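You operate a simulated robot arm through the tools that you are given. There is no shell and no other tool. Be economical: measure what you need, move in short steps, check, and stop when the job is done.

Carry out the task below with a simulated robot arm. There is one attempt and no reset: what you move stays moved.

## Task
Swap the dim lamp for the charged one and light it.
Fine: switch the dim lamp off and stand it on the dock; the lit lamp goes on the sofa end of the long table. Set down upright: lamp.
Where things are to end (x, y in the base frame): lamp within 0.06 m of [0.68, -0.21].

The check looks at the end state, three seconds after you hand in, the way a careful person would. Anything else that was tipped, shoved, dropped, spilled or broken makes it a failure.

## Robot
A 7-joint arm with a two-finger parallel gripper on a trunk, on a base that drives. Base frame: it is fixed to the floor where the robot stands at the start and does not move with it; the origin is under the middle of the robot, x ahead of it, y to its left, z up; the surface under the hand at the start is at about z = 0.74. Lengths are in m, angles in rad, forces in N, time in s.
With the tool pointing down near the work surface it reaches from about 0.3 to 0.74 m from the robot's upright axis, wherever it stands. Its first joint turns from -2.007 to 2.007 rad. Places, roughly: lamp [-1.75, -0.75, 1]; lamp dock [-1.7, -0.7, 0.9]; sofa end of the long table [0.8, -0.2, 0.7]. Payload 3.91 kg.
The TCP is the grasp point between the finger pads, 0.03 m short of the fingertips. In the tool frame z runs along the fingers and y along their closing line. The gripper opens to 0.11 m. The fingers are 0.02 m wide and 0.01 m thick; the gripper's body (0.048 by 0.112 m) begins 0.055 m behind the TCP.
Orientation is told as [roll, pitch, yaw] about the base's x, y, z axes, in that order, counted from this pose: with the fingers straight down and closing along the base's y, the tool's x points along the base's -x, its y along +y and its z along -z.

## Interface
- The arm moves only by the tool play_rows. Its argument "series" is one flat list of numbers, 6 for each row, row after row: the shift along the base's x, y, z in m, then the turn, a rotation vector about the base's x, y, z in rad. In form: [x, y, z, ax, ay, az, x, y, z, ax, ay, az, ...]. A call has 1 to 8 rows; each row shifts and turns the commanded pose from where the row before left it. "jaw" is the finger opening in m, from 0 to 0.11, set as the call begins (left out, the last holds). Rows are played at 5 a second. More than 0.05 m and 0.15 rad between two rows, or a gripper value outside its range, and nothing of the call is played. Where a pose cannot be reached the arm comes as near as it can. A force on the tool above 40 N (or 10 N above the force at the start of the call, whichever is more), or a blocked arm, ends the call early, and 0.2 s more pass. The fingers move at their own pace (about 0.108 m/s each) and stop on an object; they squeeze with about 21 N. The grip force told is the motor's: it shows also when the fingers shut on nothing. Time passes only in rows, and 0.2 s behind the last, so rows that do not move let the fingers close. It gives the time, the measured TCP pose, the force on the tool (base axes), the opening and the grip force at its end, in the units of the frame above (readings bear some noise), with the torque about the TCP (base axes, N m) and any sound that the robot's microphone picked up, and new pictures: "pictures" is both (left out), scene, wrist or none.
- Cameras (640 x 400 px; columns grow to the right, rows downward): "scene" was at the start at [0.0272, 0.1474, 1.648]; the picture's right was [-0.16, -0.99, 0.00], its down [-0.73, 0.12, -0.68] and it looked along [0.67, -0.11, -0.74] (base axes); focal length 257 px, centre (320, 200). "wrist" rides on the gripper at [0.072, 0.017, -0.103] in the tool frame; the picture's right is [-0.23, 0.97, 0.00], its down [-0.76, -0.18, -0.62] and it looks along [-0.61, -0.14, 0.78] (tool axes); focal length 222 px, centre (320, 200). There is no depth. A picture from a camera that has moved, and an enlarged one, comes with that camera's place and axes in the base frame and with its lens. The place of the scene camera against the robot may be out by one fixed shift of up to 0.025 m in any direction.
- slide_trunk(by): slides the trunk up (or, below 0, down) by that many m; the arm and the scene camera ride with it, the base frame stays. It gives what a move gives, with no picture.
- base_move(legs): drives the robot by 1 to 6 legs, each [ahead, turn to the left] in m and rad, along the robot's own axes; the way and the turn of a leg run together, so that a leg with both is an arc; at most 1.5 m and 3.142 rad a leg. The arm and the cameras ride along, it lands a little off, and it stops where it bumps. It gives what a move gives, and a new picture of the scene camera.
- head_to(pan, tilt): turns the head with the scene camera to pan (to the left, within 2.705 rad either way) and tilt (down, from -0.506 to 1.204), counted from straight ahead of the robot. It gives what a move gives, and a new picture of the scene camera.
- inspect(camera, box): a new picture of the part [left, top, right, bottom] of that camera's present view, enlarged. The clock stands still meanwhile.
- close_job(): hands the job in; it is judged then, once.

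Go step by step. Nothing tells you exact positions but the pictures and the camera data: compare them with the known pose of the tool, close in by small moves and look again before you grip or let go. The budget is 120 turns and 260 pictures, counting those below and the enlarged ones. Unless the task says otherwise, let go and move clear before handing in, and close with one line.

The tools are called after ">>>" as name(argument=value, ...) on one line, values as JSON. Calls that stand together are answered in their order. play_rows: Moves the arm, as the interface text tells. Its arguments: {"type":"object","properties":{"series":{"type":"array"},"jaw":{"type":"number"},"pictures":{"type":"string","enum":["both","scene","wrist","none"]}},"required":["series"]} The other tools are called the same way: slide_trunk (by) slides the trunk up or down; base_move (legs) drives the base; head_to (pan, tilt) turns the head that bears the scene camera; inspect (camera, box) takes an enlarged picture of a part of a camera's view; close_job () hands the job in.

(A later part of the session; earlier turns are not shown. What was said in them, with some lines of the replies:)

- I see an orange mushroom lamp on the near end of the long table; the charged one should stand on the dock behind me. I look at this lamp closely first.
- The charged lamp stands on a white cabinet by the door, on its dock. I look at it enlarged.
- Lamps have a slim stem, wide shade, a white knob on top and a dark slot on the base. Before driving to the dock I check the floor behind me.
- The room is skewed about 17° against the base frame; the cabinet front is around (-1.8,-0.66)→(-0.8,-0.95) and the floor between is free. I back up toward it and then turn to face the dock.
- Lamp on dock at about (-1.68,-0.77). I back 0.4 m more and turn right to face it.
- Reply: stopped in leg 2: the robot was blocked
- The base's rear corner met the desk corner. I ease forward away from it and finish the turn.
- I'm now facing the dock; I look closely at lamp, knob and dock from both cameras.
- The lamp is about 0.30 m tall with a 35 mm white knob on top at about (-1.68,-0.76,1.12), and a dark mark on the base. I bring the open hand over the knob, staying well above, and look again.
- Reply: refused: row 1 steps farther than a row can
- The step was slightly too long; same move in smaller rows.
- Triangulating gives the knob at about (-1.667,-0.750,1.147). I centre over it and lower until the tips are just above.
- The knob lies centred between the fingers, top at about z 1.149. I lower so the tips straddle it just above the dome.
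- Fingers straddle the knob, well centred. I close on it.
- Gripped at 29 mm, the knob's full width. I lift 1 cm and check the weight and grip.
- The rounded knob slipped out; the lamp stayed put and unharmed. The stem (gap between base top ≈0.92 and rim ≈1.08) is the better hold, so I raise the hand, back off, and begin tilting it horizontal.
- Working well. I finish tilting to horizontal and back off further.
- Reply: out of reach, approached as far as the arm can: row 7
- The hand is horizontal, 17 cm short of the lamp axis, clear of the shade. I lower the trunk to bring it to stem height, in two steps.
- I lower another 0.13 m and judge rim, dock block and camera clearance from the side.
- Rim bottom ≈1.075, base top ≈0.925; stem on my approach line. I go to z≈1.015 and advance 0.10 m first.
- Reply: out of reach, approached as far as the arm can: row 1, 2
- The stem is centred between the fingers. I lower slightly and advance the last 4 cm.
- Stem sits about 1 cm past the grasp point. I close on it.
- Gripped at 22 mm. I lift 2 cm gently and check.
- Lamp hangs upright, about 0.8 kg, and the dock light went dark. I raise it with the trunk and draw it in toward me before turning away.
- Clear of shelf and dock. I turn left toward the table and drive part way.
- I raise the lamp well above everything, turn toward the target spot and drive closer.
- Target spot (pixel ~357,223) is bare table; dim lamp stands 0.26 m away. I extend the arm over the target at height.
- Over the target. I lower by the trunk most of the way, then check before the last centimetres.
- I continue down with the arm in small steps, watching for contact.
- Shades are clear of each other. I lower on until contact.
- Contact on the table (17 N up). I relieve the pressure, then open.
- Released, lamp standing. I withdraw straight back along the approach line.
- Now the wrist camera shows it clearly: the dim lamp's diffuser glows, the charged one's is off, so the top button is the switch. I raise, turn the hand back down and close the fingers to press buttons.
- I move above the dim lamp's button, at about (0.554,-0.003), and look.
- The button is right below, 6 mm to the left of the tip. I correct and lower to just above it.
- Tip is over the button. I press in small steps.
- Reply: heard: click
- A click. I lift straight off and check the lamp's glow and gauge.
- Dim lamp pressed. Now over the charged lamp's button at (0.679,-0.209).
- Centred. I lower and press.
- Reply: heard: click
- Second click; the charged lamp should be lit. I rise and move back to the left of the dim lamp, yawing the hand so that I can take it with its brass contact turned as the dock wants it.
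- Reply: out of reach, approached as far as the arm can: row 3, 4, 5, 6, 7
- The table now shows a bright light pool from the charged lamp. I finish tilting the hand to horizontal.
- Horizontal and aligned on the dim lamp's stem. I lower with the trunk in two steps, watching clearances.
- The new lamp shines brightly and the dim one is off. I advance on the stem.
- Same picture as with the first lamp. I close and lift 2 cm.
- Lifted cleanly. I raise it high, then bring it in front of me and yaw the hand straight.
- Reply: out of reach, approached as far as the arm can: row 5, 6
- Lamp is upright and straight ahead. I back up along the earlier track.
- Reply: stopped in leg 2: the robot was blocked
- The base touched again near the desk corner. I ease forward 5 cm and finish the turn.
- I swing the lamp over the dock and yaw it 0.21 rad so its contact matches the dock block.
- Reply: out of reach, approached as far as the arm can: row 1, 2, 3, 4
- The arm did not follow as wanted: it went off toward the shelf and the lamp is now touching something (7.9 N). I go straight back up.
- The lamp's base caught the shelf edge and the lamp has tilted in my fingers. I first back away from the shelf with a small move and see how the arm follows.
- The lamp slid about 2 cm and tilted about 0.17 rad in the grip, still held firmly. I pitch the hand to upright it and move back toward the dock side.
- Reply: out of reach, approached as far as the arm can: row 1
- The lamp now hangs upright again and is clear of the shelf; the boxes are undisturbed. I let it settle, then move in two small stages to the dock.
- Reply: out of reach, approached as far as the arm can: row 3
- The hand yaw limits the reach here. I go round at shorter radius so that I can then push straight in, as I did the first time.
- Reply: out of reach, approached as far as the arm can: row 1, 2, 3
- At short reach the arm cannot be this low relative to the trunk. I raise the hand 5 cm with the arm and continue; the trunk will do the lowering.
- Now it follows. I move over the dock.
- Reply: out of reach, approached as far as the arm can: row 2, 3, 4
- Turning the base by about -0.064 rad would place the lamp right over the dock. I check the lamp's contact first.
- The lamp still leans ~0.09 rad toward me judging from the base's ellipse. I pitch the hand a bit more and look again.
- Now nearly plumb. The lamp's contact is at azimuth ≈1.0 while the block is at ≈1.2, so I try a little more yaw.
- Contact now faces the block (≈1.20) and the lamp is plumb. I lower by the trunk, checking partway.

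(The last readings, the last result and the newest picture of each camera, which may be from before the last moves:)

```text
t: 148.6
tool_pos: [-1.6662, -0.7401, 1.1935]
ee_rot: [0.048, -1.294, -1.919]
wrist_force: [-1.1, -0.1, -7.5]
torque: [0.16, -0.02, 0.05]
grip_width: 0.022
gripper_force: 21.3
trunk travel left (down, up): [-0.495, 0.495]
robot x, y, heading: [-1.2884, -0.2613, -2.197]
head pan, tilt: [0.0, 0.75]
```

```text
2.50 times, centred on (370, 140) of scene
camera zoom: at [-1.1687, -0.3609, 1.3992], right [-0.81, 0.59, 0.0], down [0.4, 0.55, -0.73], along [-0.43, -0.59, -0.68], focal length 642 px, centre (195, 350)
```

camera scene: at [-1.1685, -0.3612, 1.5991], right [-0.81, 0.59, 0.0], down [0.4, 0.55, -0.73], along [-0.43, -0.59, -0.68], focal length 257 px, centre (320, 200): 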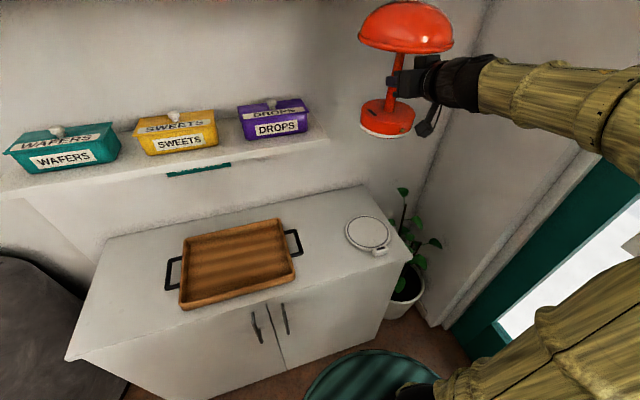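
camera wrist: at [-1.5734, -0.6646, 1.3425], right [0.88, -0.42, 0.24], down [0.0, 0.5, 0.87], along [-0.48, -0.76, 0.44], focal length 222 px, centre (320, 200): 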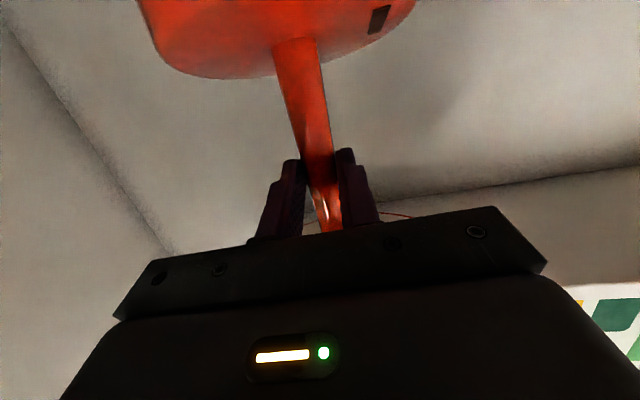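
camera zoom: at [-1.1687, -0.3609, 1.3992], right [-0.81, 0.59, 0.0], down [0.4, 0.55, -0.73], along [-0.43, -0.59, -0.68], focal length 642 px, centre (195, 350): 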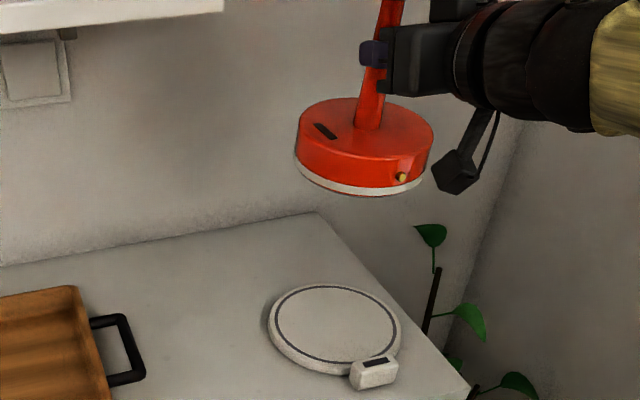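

Laterally it lines up with the disc. Lower again.

>>> slide_trunk(by=-0.13)

>>> inspect(camera="scene", box=[290, 80, 450, 200])

```text
t: 150.1
tool_pos: [-1.6653, -0.741, 1.0627]
ee_rot: [0.049, -1.295, -1.919]
wrist_force: [0.0, -0.2, -7.4]
torque: [0.17, -0.05, -0.04]
grip_width: 0.022
gripper_force: 20.7
trunk travel left (down, up): [-0.365, 0.625]
robot x, y, heading: [-1.2882, -0.26, -2.201]
head pan, tilt: [0.0, 0.75]
```

```text
3.33 times, centred on (370, 140) of scene
camera zoom: at [-1.1686, -0.3609, 1.2692], right [-0.81, 0.59, 0.0], down [0.4, 0.55, -0.73], along [-0.43, -0.59, -0.68], focal length 856 px, centre (153, 400)
```

zoom: 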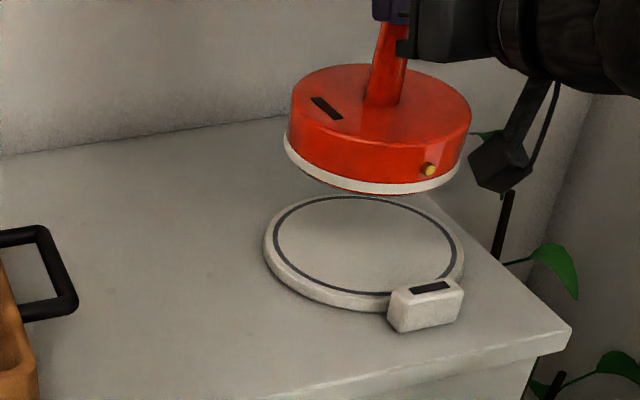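

I lower 4 cm more to judge alignment with little parallax.

>>> slide_trunk(by=-0.04)

>>> inspect(camera="scene", box=[290, 80, 450, 200])

```text
t: 151.0
tool_pos: [-1.6649, -0.7397, 1.0223]
ee_rot: [0.048, -1.295, -1.918]
wrist_force: [0.3, 0.1, -8.1]
torque: [0.21, -0.03, 0.0]
grip_width: 0.0224
gripper_force: 21.2
trunk travel left (down, up): [-0.325, 0.665]
robot x, y, heading: [-1.2867, -0.2572, -2.199]
head pan, tilt: [0.0, 0.75]
```

```text
3.33 times, centred on (370, 140) of scene
camera zoom: at [-1.1686, -0.3608, 1.2291], right [-0.81, 0.59, 0.0], down [0.4, 0.55, -0.73], along [-0.43, -0.59, -0.68], focal length 856 px, centre (153, 400)
```

zoom: 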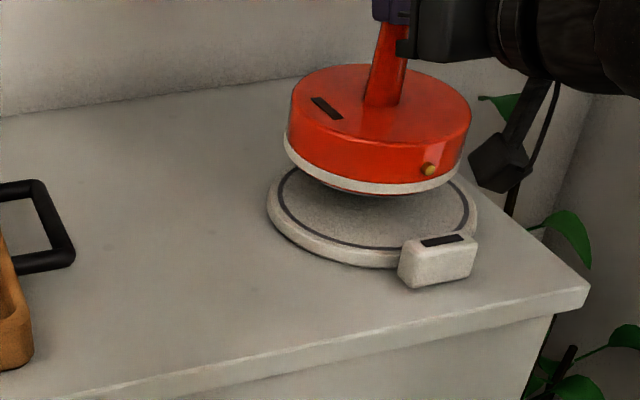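

Gap is uncertain; I lower another 1.5 cm and compare.

>>> slide_trunk(by=-0.015)

>>> inspect(camera="scene", box=[290, 80, 450, 200])

>>> inspect(camera="wrist", box=[140, 0, 500, 200])

```text
t: 151.6
tool_pos: [-1.6656, -0.7414, 1.008]
ee_rot: [0.048, -1.295, -1.921]
wrist_force: [-0.8, -0.7, -7.4]
torque: [0.19, -0.03, -0.02]
grip_width: 0.0222
gripper_force: 20.7
trunk travel left (down, up): [-0.31, 0.68]
robot x, y, heading: [-1.2883, -0.2586, -2.195]
head pan, tilt: [0.0, 0.75]
```

```text
3.33 times, centred on (370, 140) of scene
camera zoom: at [-1.1686, -0.3608, 1.2141], right [-0.81, 0.59, 0.0], down [0.4, 0.55, -0.73], along [-0.43, -0.59, -0.68], focal length 856 px, centre (153, 400)
```

zoom: 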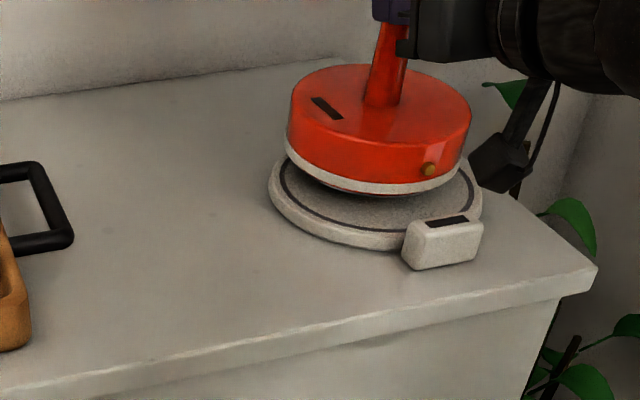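

```text
1.78 times, centred on (320, 100) of wrist
camera zoom: at [-1.6129, -0.6323, 0.9665], right [0.91, -0.35, 0.23], down [-0.06, 0.43, 0.9], along [-0.41, -0.83, 0.37], focal length 395 px, centre (320, 378)
```

zoom: 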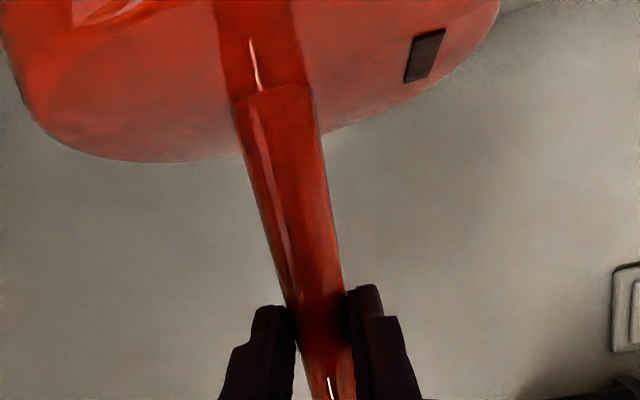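

>>> slide_trunk(by=-0.008)

>>> slide_trunk(by=-0.004)

>>> inspect(camera="scene", box=[310, 80, 420, 160])

```text
t: 152.2
tool_pos: [-1.6644, -0.7404, 1.0003]
ee_rot: [0.05, -1.294, -1.92]
wrist_force: [-0.7, -0.3, -7.9]
torque: [0.2, -0.03, -0.03]
grip_width: 0.0223
gripper_force: 20.9
trunk travel left (down, up): [-0.302, 0.688]
robot x, y, heading: [-1.2831, -0.2602, -2.196]
head pan, tilt: [0.0, 0.75]
```

```text
t: 152.7
tool_pos: [-1.6656, -0.7407, 0.9954]
ee_rot: [0.05, -1.296, -1.917]
wrist_force: [0.5, 0.4, -7.6]
torque: [0.19, -0.06, -0.04]
grip_width: 0.0221
gripper_force: 20.5
trunk travel left (down, up): [-0.298, 0.692]
robot x, y, heading: [-1.2846, -0.259, -2.194]
head pan, tilt: [0.0, 0.75]
```

```text
5.00 times, centred on (365, 120) of scene
camera zoom: at [-1.1686, -0.3609, 1.2021], right [-0.81, 0.59, 0.0], down [0.4, 0.55, -0.73], along [-0.43, -0.59, -0.68], focal length 1284 px, centre (95, 600)
```

zoom: 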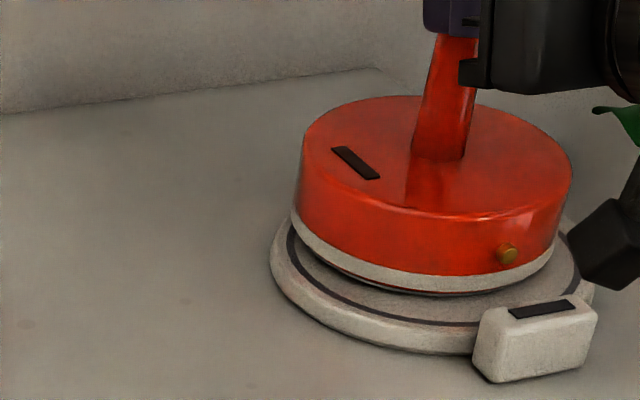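

>>> slide_trunk(by=-0.004)

>>> slide_trunk(by=-0.003)

>>> inspect(camera="scene", box=[310, 80, 420, 160])

```text
t: 153.2
tool_pos: [-1.6656, -0.7403, 0.9955]
ee_rot: [0.041, -1.301, -1.914]
wrist_force: [-2.3, -6.2, 12.4]
torque: [0.1, 0.14, 0.04]
grip_width: 0.0221
gripper_force: 21.0
trunk travel left (down, up): [-0.294, 0.696]
robot x, y, heading: [-1.2866, -0.26, -2.194]
head pan, tilt: [0.0, 0.75]
```

```text
t: 153.8
tool_pos: [-1.6629, -0.7406, 0.9905]
ee_rot: [0.043, -1.297, -1.911]
wrist_force: [5.0, -6.8, 15.1]
torque: [-0.43, 0.41, 0.23]
grip_width: 0.0224
gripper_force: 20.6
trunk travel left (down, up): [-0.291, 0.699]
robot x, y, heading: [-1.2894, -0.2603, -2.192]
head pan, tilt: [0.0, 0.75]
```

```text
5.00 times, centred on (365, 120) of scene
camera zoom: at [-1.1668, -0.3601, 1.1951], right [-0.81, 0.59, 0.0], down [0.4, 0.55, -0.73], along [-0.43, -0.59, -0.68], focal length 1284 px, centre (95, 600)
```

zoom: 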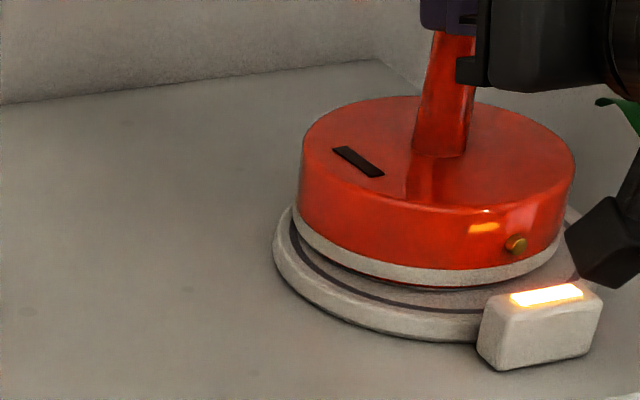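

The dock light came on amber: the lamp is seated and charging. I relieve the pressure a little and check before opening.

>>> slide_trunk(by=0.004)

>>> inspect(camera="scene", box=[290, 0, 450, 160])

```text
t: 154.3
tool_pos: [-1.6671, -0.7399, 0.992]
ee_rot: [0.053, -1.292, -1.925]
wrist_force: [0.0, -0.7, -5.8]
torque: [0.19, -0.01, -0.03]
grip_width: 0.0222
gripper_force: 20.6
trunk travel left (down, up): [-0.295, 0.695]
robot x, y, heading: [-1.2907, -0.2647, -2.196]
head pan, tilt: [0.0, 0.75]
```

```text
2.50 times, centred on (370, 80) of scene
camera zoom: at [-1.1684, -0.3607, 1.1989], right [-0.81, 0.59, 0.0], down [0.4, 0.55, -0.73], along [-0.43, -0.59, -0.68], focal length 642 px, centre (195, 500)
```

zoom: 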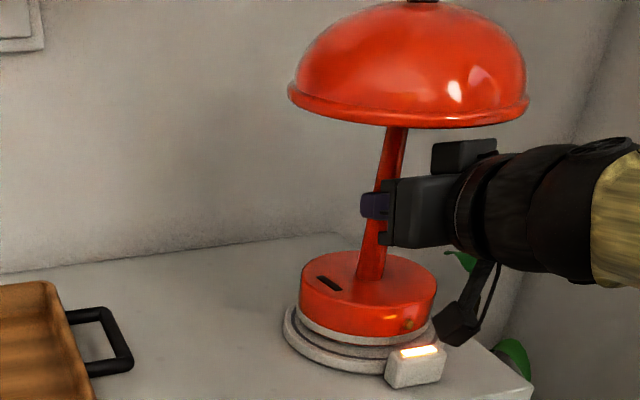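

Plumb and seated. I lower 2 mm and open the fingers.

>>> slide_trunk(by=-0.002)

>>> play_rows(series=[0, 0, 0, 0, 0, 0, 0, 0, 0, 0, 0, 0], jaw=0.06)

>>> inspect(camera="scene", box=[290, 0, 450, 160])

```text
t: 154.8
tool_pos: [-1.6651, -0.7399, 0.9918]
ee_rot: [0.048, -1.295, -1.919]
wrist_force: [-0.9, 1.5, -3.3]
torque: [0.24, 0.35, -0.1]
grip_width: 0.0223
gripper_force: 21.0
trunk travel left (down, up): [-0.293, 0.697]
robot x, y, heading: [-1.2853, -0.2609, -2.196]
head pan, tilt: [0.0, 0.75]
```

```text
t: 155.4
tool_pos: [-1.6654, -0.7401, 0.9923]
ee_rot: [0.049, -1.297, -1.92]
wrist_force: [-0.6, -0.6, 1.4]
torque: [-0.02, -0.02, 0.01]
grip_width: 0.06
gripper_force: 0.1
trunk travel left (down, up): [-0.293, 0.697]
robot x, y, heading: [-1.2849, -0.2589, -2.195]
head pan, tilt: [0.0, 0.75]
camera scene: at [-1.1682, -0.3604, 1.1972], right [-0.81, 0.59, 0.0], down [0.4, 0.55, -0.73], along [-0.43, -0.59, -0.68], focal length 257 px, centre (320, 200)
camera wrist: at [-1.6126, -0.6321, 0.95], right [0.91, -0.35, 0.23], down [-0.06, 0.43, 0.9], along [-0.41, -0.83, 0.37], focal length 222 px, centre (320, 200)
```

scene: 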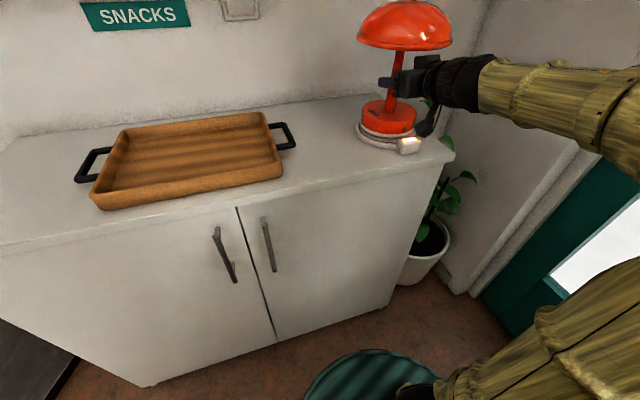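
wrist: 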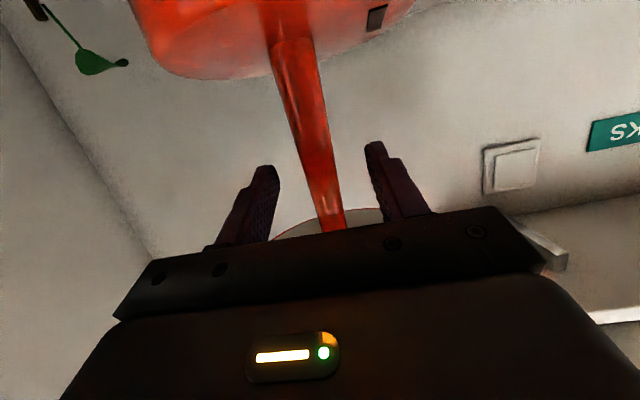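

```text
2.50 times, centred on (370, 80) of scene
camera zoom: at [-1.1682, -0.3604, 1.1972], right [-0.81, 0.59, 0.0], down [0.4, 0.55, -0.73], along [-0.43, -0.59, -0.68], focal length 642 px, centre (195, 500)
```

zoom: 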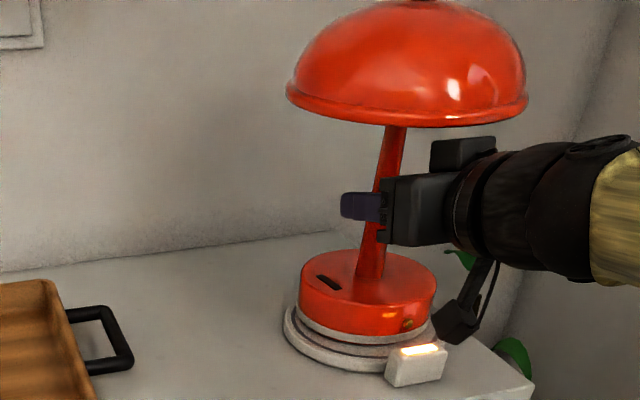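

The dim lamp stands on the dock, off, with the dock's charge light amber. I withdraw horizontally, checking for drift.

>>> play_rows(series=[0.0074, 0.0239, 0, 0, 0, 0, 0.0074, 0.0239, 0, 0, 0, 0], pictures="none")

>>> inspect(camera="scene", box=[290, 0, 450, 160])

```text
t: 156.0
tool_pos: [-1.651, -0.6924, 0.9922]
ee_rot: [0.053, -1.296, -1.922]
wrist_force: [-0.4, 0.1, 0.4]
torque: [-0.03, -0.01, 0.04]
grip_width: 0.0599
gripper_force: 0.1
trunk travel left (down, up): [-0.293, 0.697]
robot x, y, heading: [-1.2881, -0.2608, -2.202]
head pan, tilt: [0.0, 0.75]
```

```text
2.50 times, centred on (370, 80) of scene
camera zoom: at [-1.1689, -0.3597, 1.1973], right [-0.81, 0.59, 0.0], down [0.4, 0.55, -0.73], along [-0.43, -0.59, -0.68], focal length 642 px, centre (195, 500)
```

zoom: 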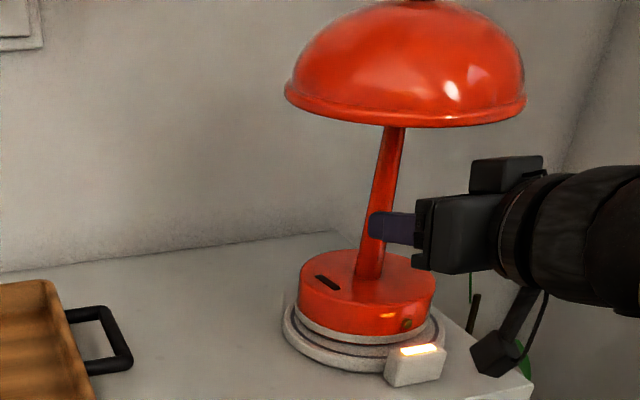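

>>> play_rows(series=[0.0089, 0.0287, 0, 0, 0, 0, 0.0089, 0.0287, 0, 0, 0, 0, 0.0089, 0.0287, 0, 0, 0, 0, 0.0089, 0.0287, 0, 0, 0, 0])

>>> inspect(camera="scene", box=[290, 0, 450, 160])

>>> inspect(camera="wrist", box=[0, 0, 640, 400])

```text
t: 157.1
tool_pos: [-1.5265, -0.667, 0.9741]
ee_rot: [0.061, -1.249, -1.634]
wrist_force: [0.1, 0.3, 0.4]
torque: [0.02, -0.02, 0.02]
grip_width: 0.0602
gripper_force: 0.1
trunk travel left (down, up): [-0.293, 0.697]
robot x, y, heading: [-1.2879, -0.2598, -2.195]
head pan, tilt: [0.0, 0.75]
stopped in row 4: the arm was blocked; the commanded pose is now the measured one
camera scene: at [-1.1687, -0.3596, 1.1984], right [-0.81, 0.59, 0.0], down [0.4, 0.55, -0.73], along [-0.43, -0.59, -0.68], focal length 257 px, centre (320, 200)
camera wrist: at [-1.5082, -0.5462, 0.9385], right [0.97, -0.08, 0.23], down [-0.19, 0.35, 0.92], along [-0.15, -0.93, 0.33], focal length 222 px, centre (320, 200)
```

scene: 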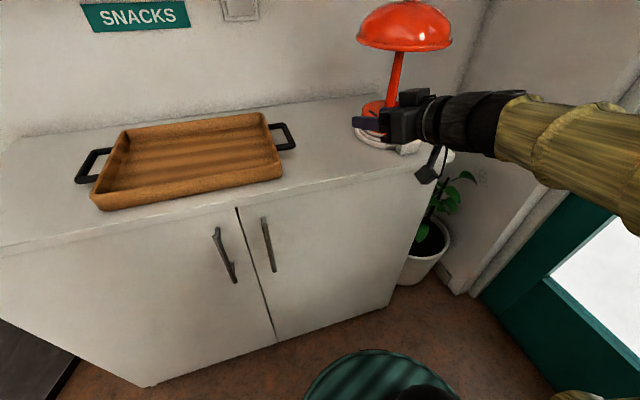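
wrist: 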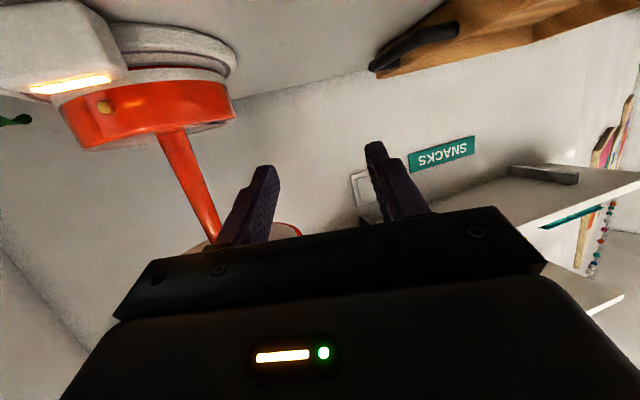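

```text
2.50 times, centred on (370, 80) of scene
camera zoom: at [-1.1687, -0.3596, 1.1984], right [-0.81, 0.59, 0.0], down [0.4, 0.55, -0.73], along [-0.43, -0.59, -0.68], focal length 642 px, centre (195, 500)
```

zoom: 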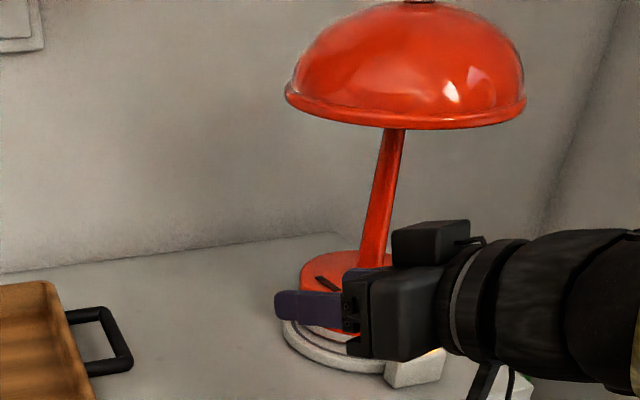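

```text
1.00 times, centred on (320, 200) of wrist (not enlarged: the box is as wide or as high as the picture)
camera zoom: at [-1.5082, -0.5462, 0.9385], right [0.97, -0.08, 0.23], down [-0.19, 0.35, 0.92], along [-0.15, -0.93, 0.33], focal length 222 px, centre (320, 200)
```

zoom: 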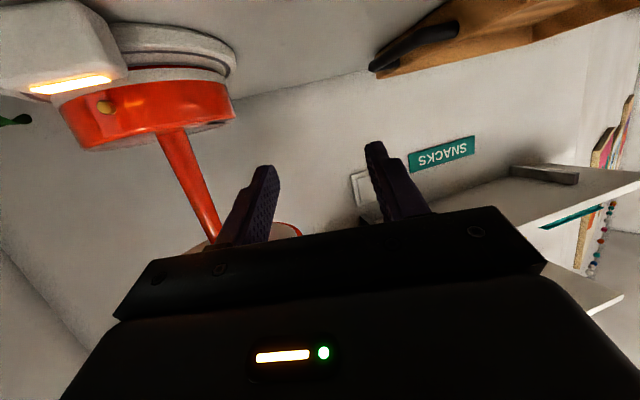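

The arm swung its elbow and stopped, but the hand is clear of the lamp, which stands undisturbed. I raise straight up by the trunk.

>>> slide_trunk(by=0.15)

>>> inspect(camera="scene", box=[0, 0, 640, 400])

```text
t: 158.8
tool_pos: [-1.5259, -0.6664, 1.1243]
ee_rot: [0.062, -1.25, -1.633]
wrist_force: [-0.5, -0.3, -0.5]
torque: [0.01, -0.02, -0.02]
grip_width: 0.0598
gripper_force: 0.1
trunk travel left (down, up): [-0.443, 0.547]
robot x, y, heading: [-1.2892, -0.2596, -2.195]
head pan, tilt: [0.0, 0.75]
```

```text
1.00 times, centred on (320, 200) of scene (not enlarged: the box is as wide or as high as the picture)
camera zoom: at [-1.1682, -0.3604, 1.3471], right [-0.81, 0.59, 0.0], down [0.4, 0.55, -0.73], along [-0.43, -0.59, -0.68], focal length 257 px, centre (320, 200)
```

zoom: 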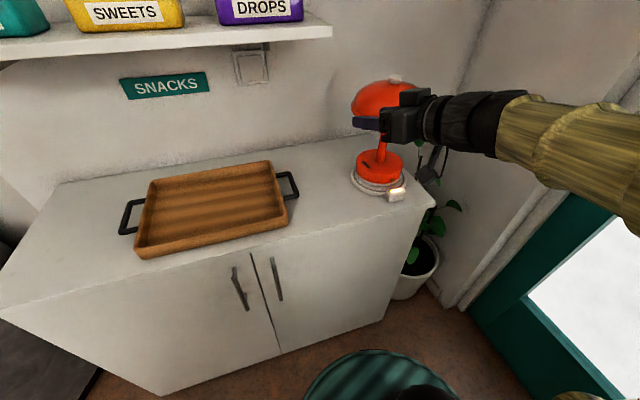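

>>> slide_trunk(by=0.25)

>>> inspect(camera="scene", box=[0, 0, 640, 400])

>>> inspect(camera="scene", box=[310, 160, 450, 280])

```text
t: 161.4
tool_pos: [-1.5261, -0.6657, 1.3735]
ee_rot: [0.062, -1.25, -1.633]
wrist_force: [0.1, -0.8, -0.1]
torque: [0.0, 0.02, -0.04]
grip_width: 0.0601
gripper_force: 0.1
trunk travel left (down, up): [-0.693, 0.297]
robot x, y, heading: [-1.2884, -0.2574, -2.195]
head pan, tilt: [0.0, 0.75]
```

```text
1.00 times, centred on (320, 200) of scene (not enlarged: the box is as wide or as high as the picture)
camera zoom: at [-1.1682, -0.3604, 1.5971], right [-0.81, 0.59, 0.0], down [0.4, 0.55, -0.73], along [-0.43, -0.59, -0.68], focal length 257 px, centre (320, 200)
```

zoom: 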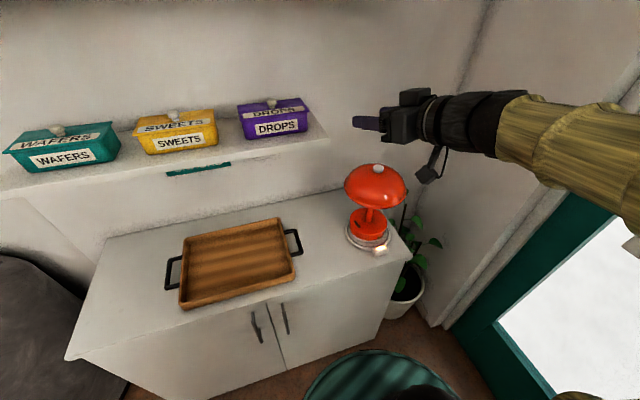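

```text
3.33 times, centred on (380, 220) of scene
camera zoom: at [-1.1682, -0.3604, 1.5971], right [-0.81, 0.59, 0.0], down [0.4, 0.55, -0.73], along [-0.43, -0.59, -0.68], focal length 856 px, centre (120, 133)
```

zoom: 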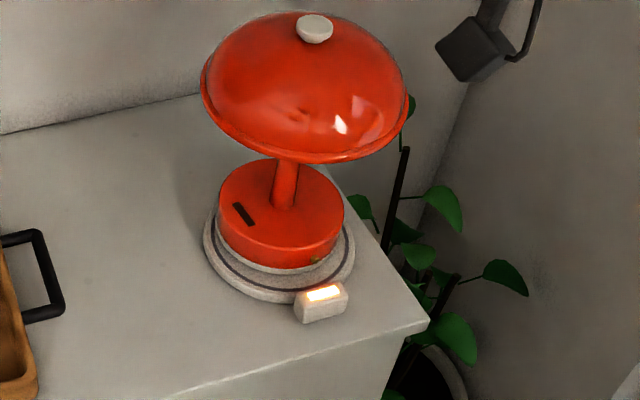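

Dim lamp: upright, dark, on the dock with the charge light on; tray and boxes undisturbed. A last look at the table lamp.

>>> head_to(pan=2.25, tilt=0.45)

```text
t: 163.5
tool_pos: [-1.5264, -0.6671, 1.3746]
ee_rot: [0.06, -1.249, -1.633]
wrist_force: [-0.7, -0.4, 0.1]
torque: [-0.01, 0.0, 0.01]
grip_width: 0.06
gripper_force: 0.0
trunk travel left (down, up): [-0.693, 0.297]
robot x, y, heading: [-1.2876, -0.2618, -2.19]
head pan, tilt: [2.25, 0.45]
camera scene: at [-1.0279, -0.2883, 1.6236], right [0.05, -1.0, 0.0], down [-0.43, -0.02, -0.9], along [0.9, 0.05, -0.44], focal length 257 px, centre (320, 200)
```

scene: 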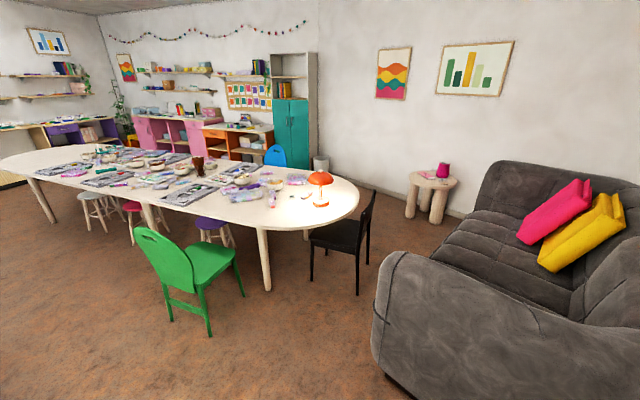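

The lit lamp stands upright on the sofa end of the table, and everything else in view is in place. The hand is clear, so I hand in.

>>> close_job()

```text
The job is handed in.
```

The lamps are swapped: the charged one is lit and upright on the sofa end of the long table, at about [0.68, -0.21]. The dim one is off and upright on the dock, with the dock's charge light showing amber. On the way the dim lamp's base caught the snack shelf edge and tilted in my grip. I straightened it before docking, it sits up to about 1 cm off the dock's centre, and the boxes on the shelf look undisturbed.
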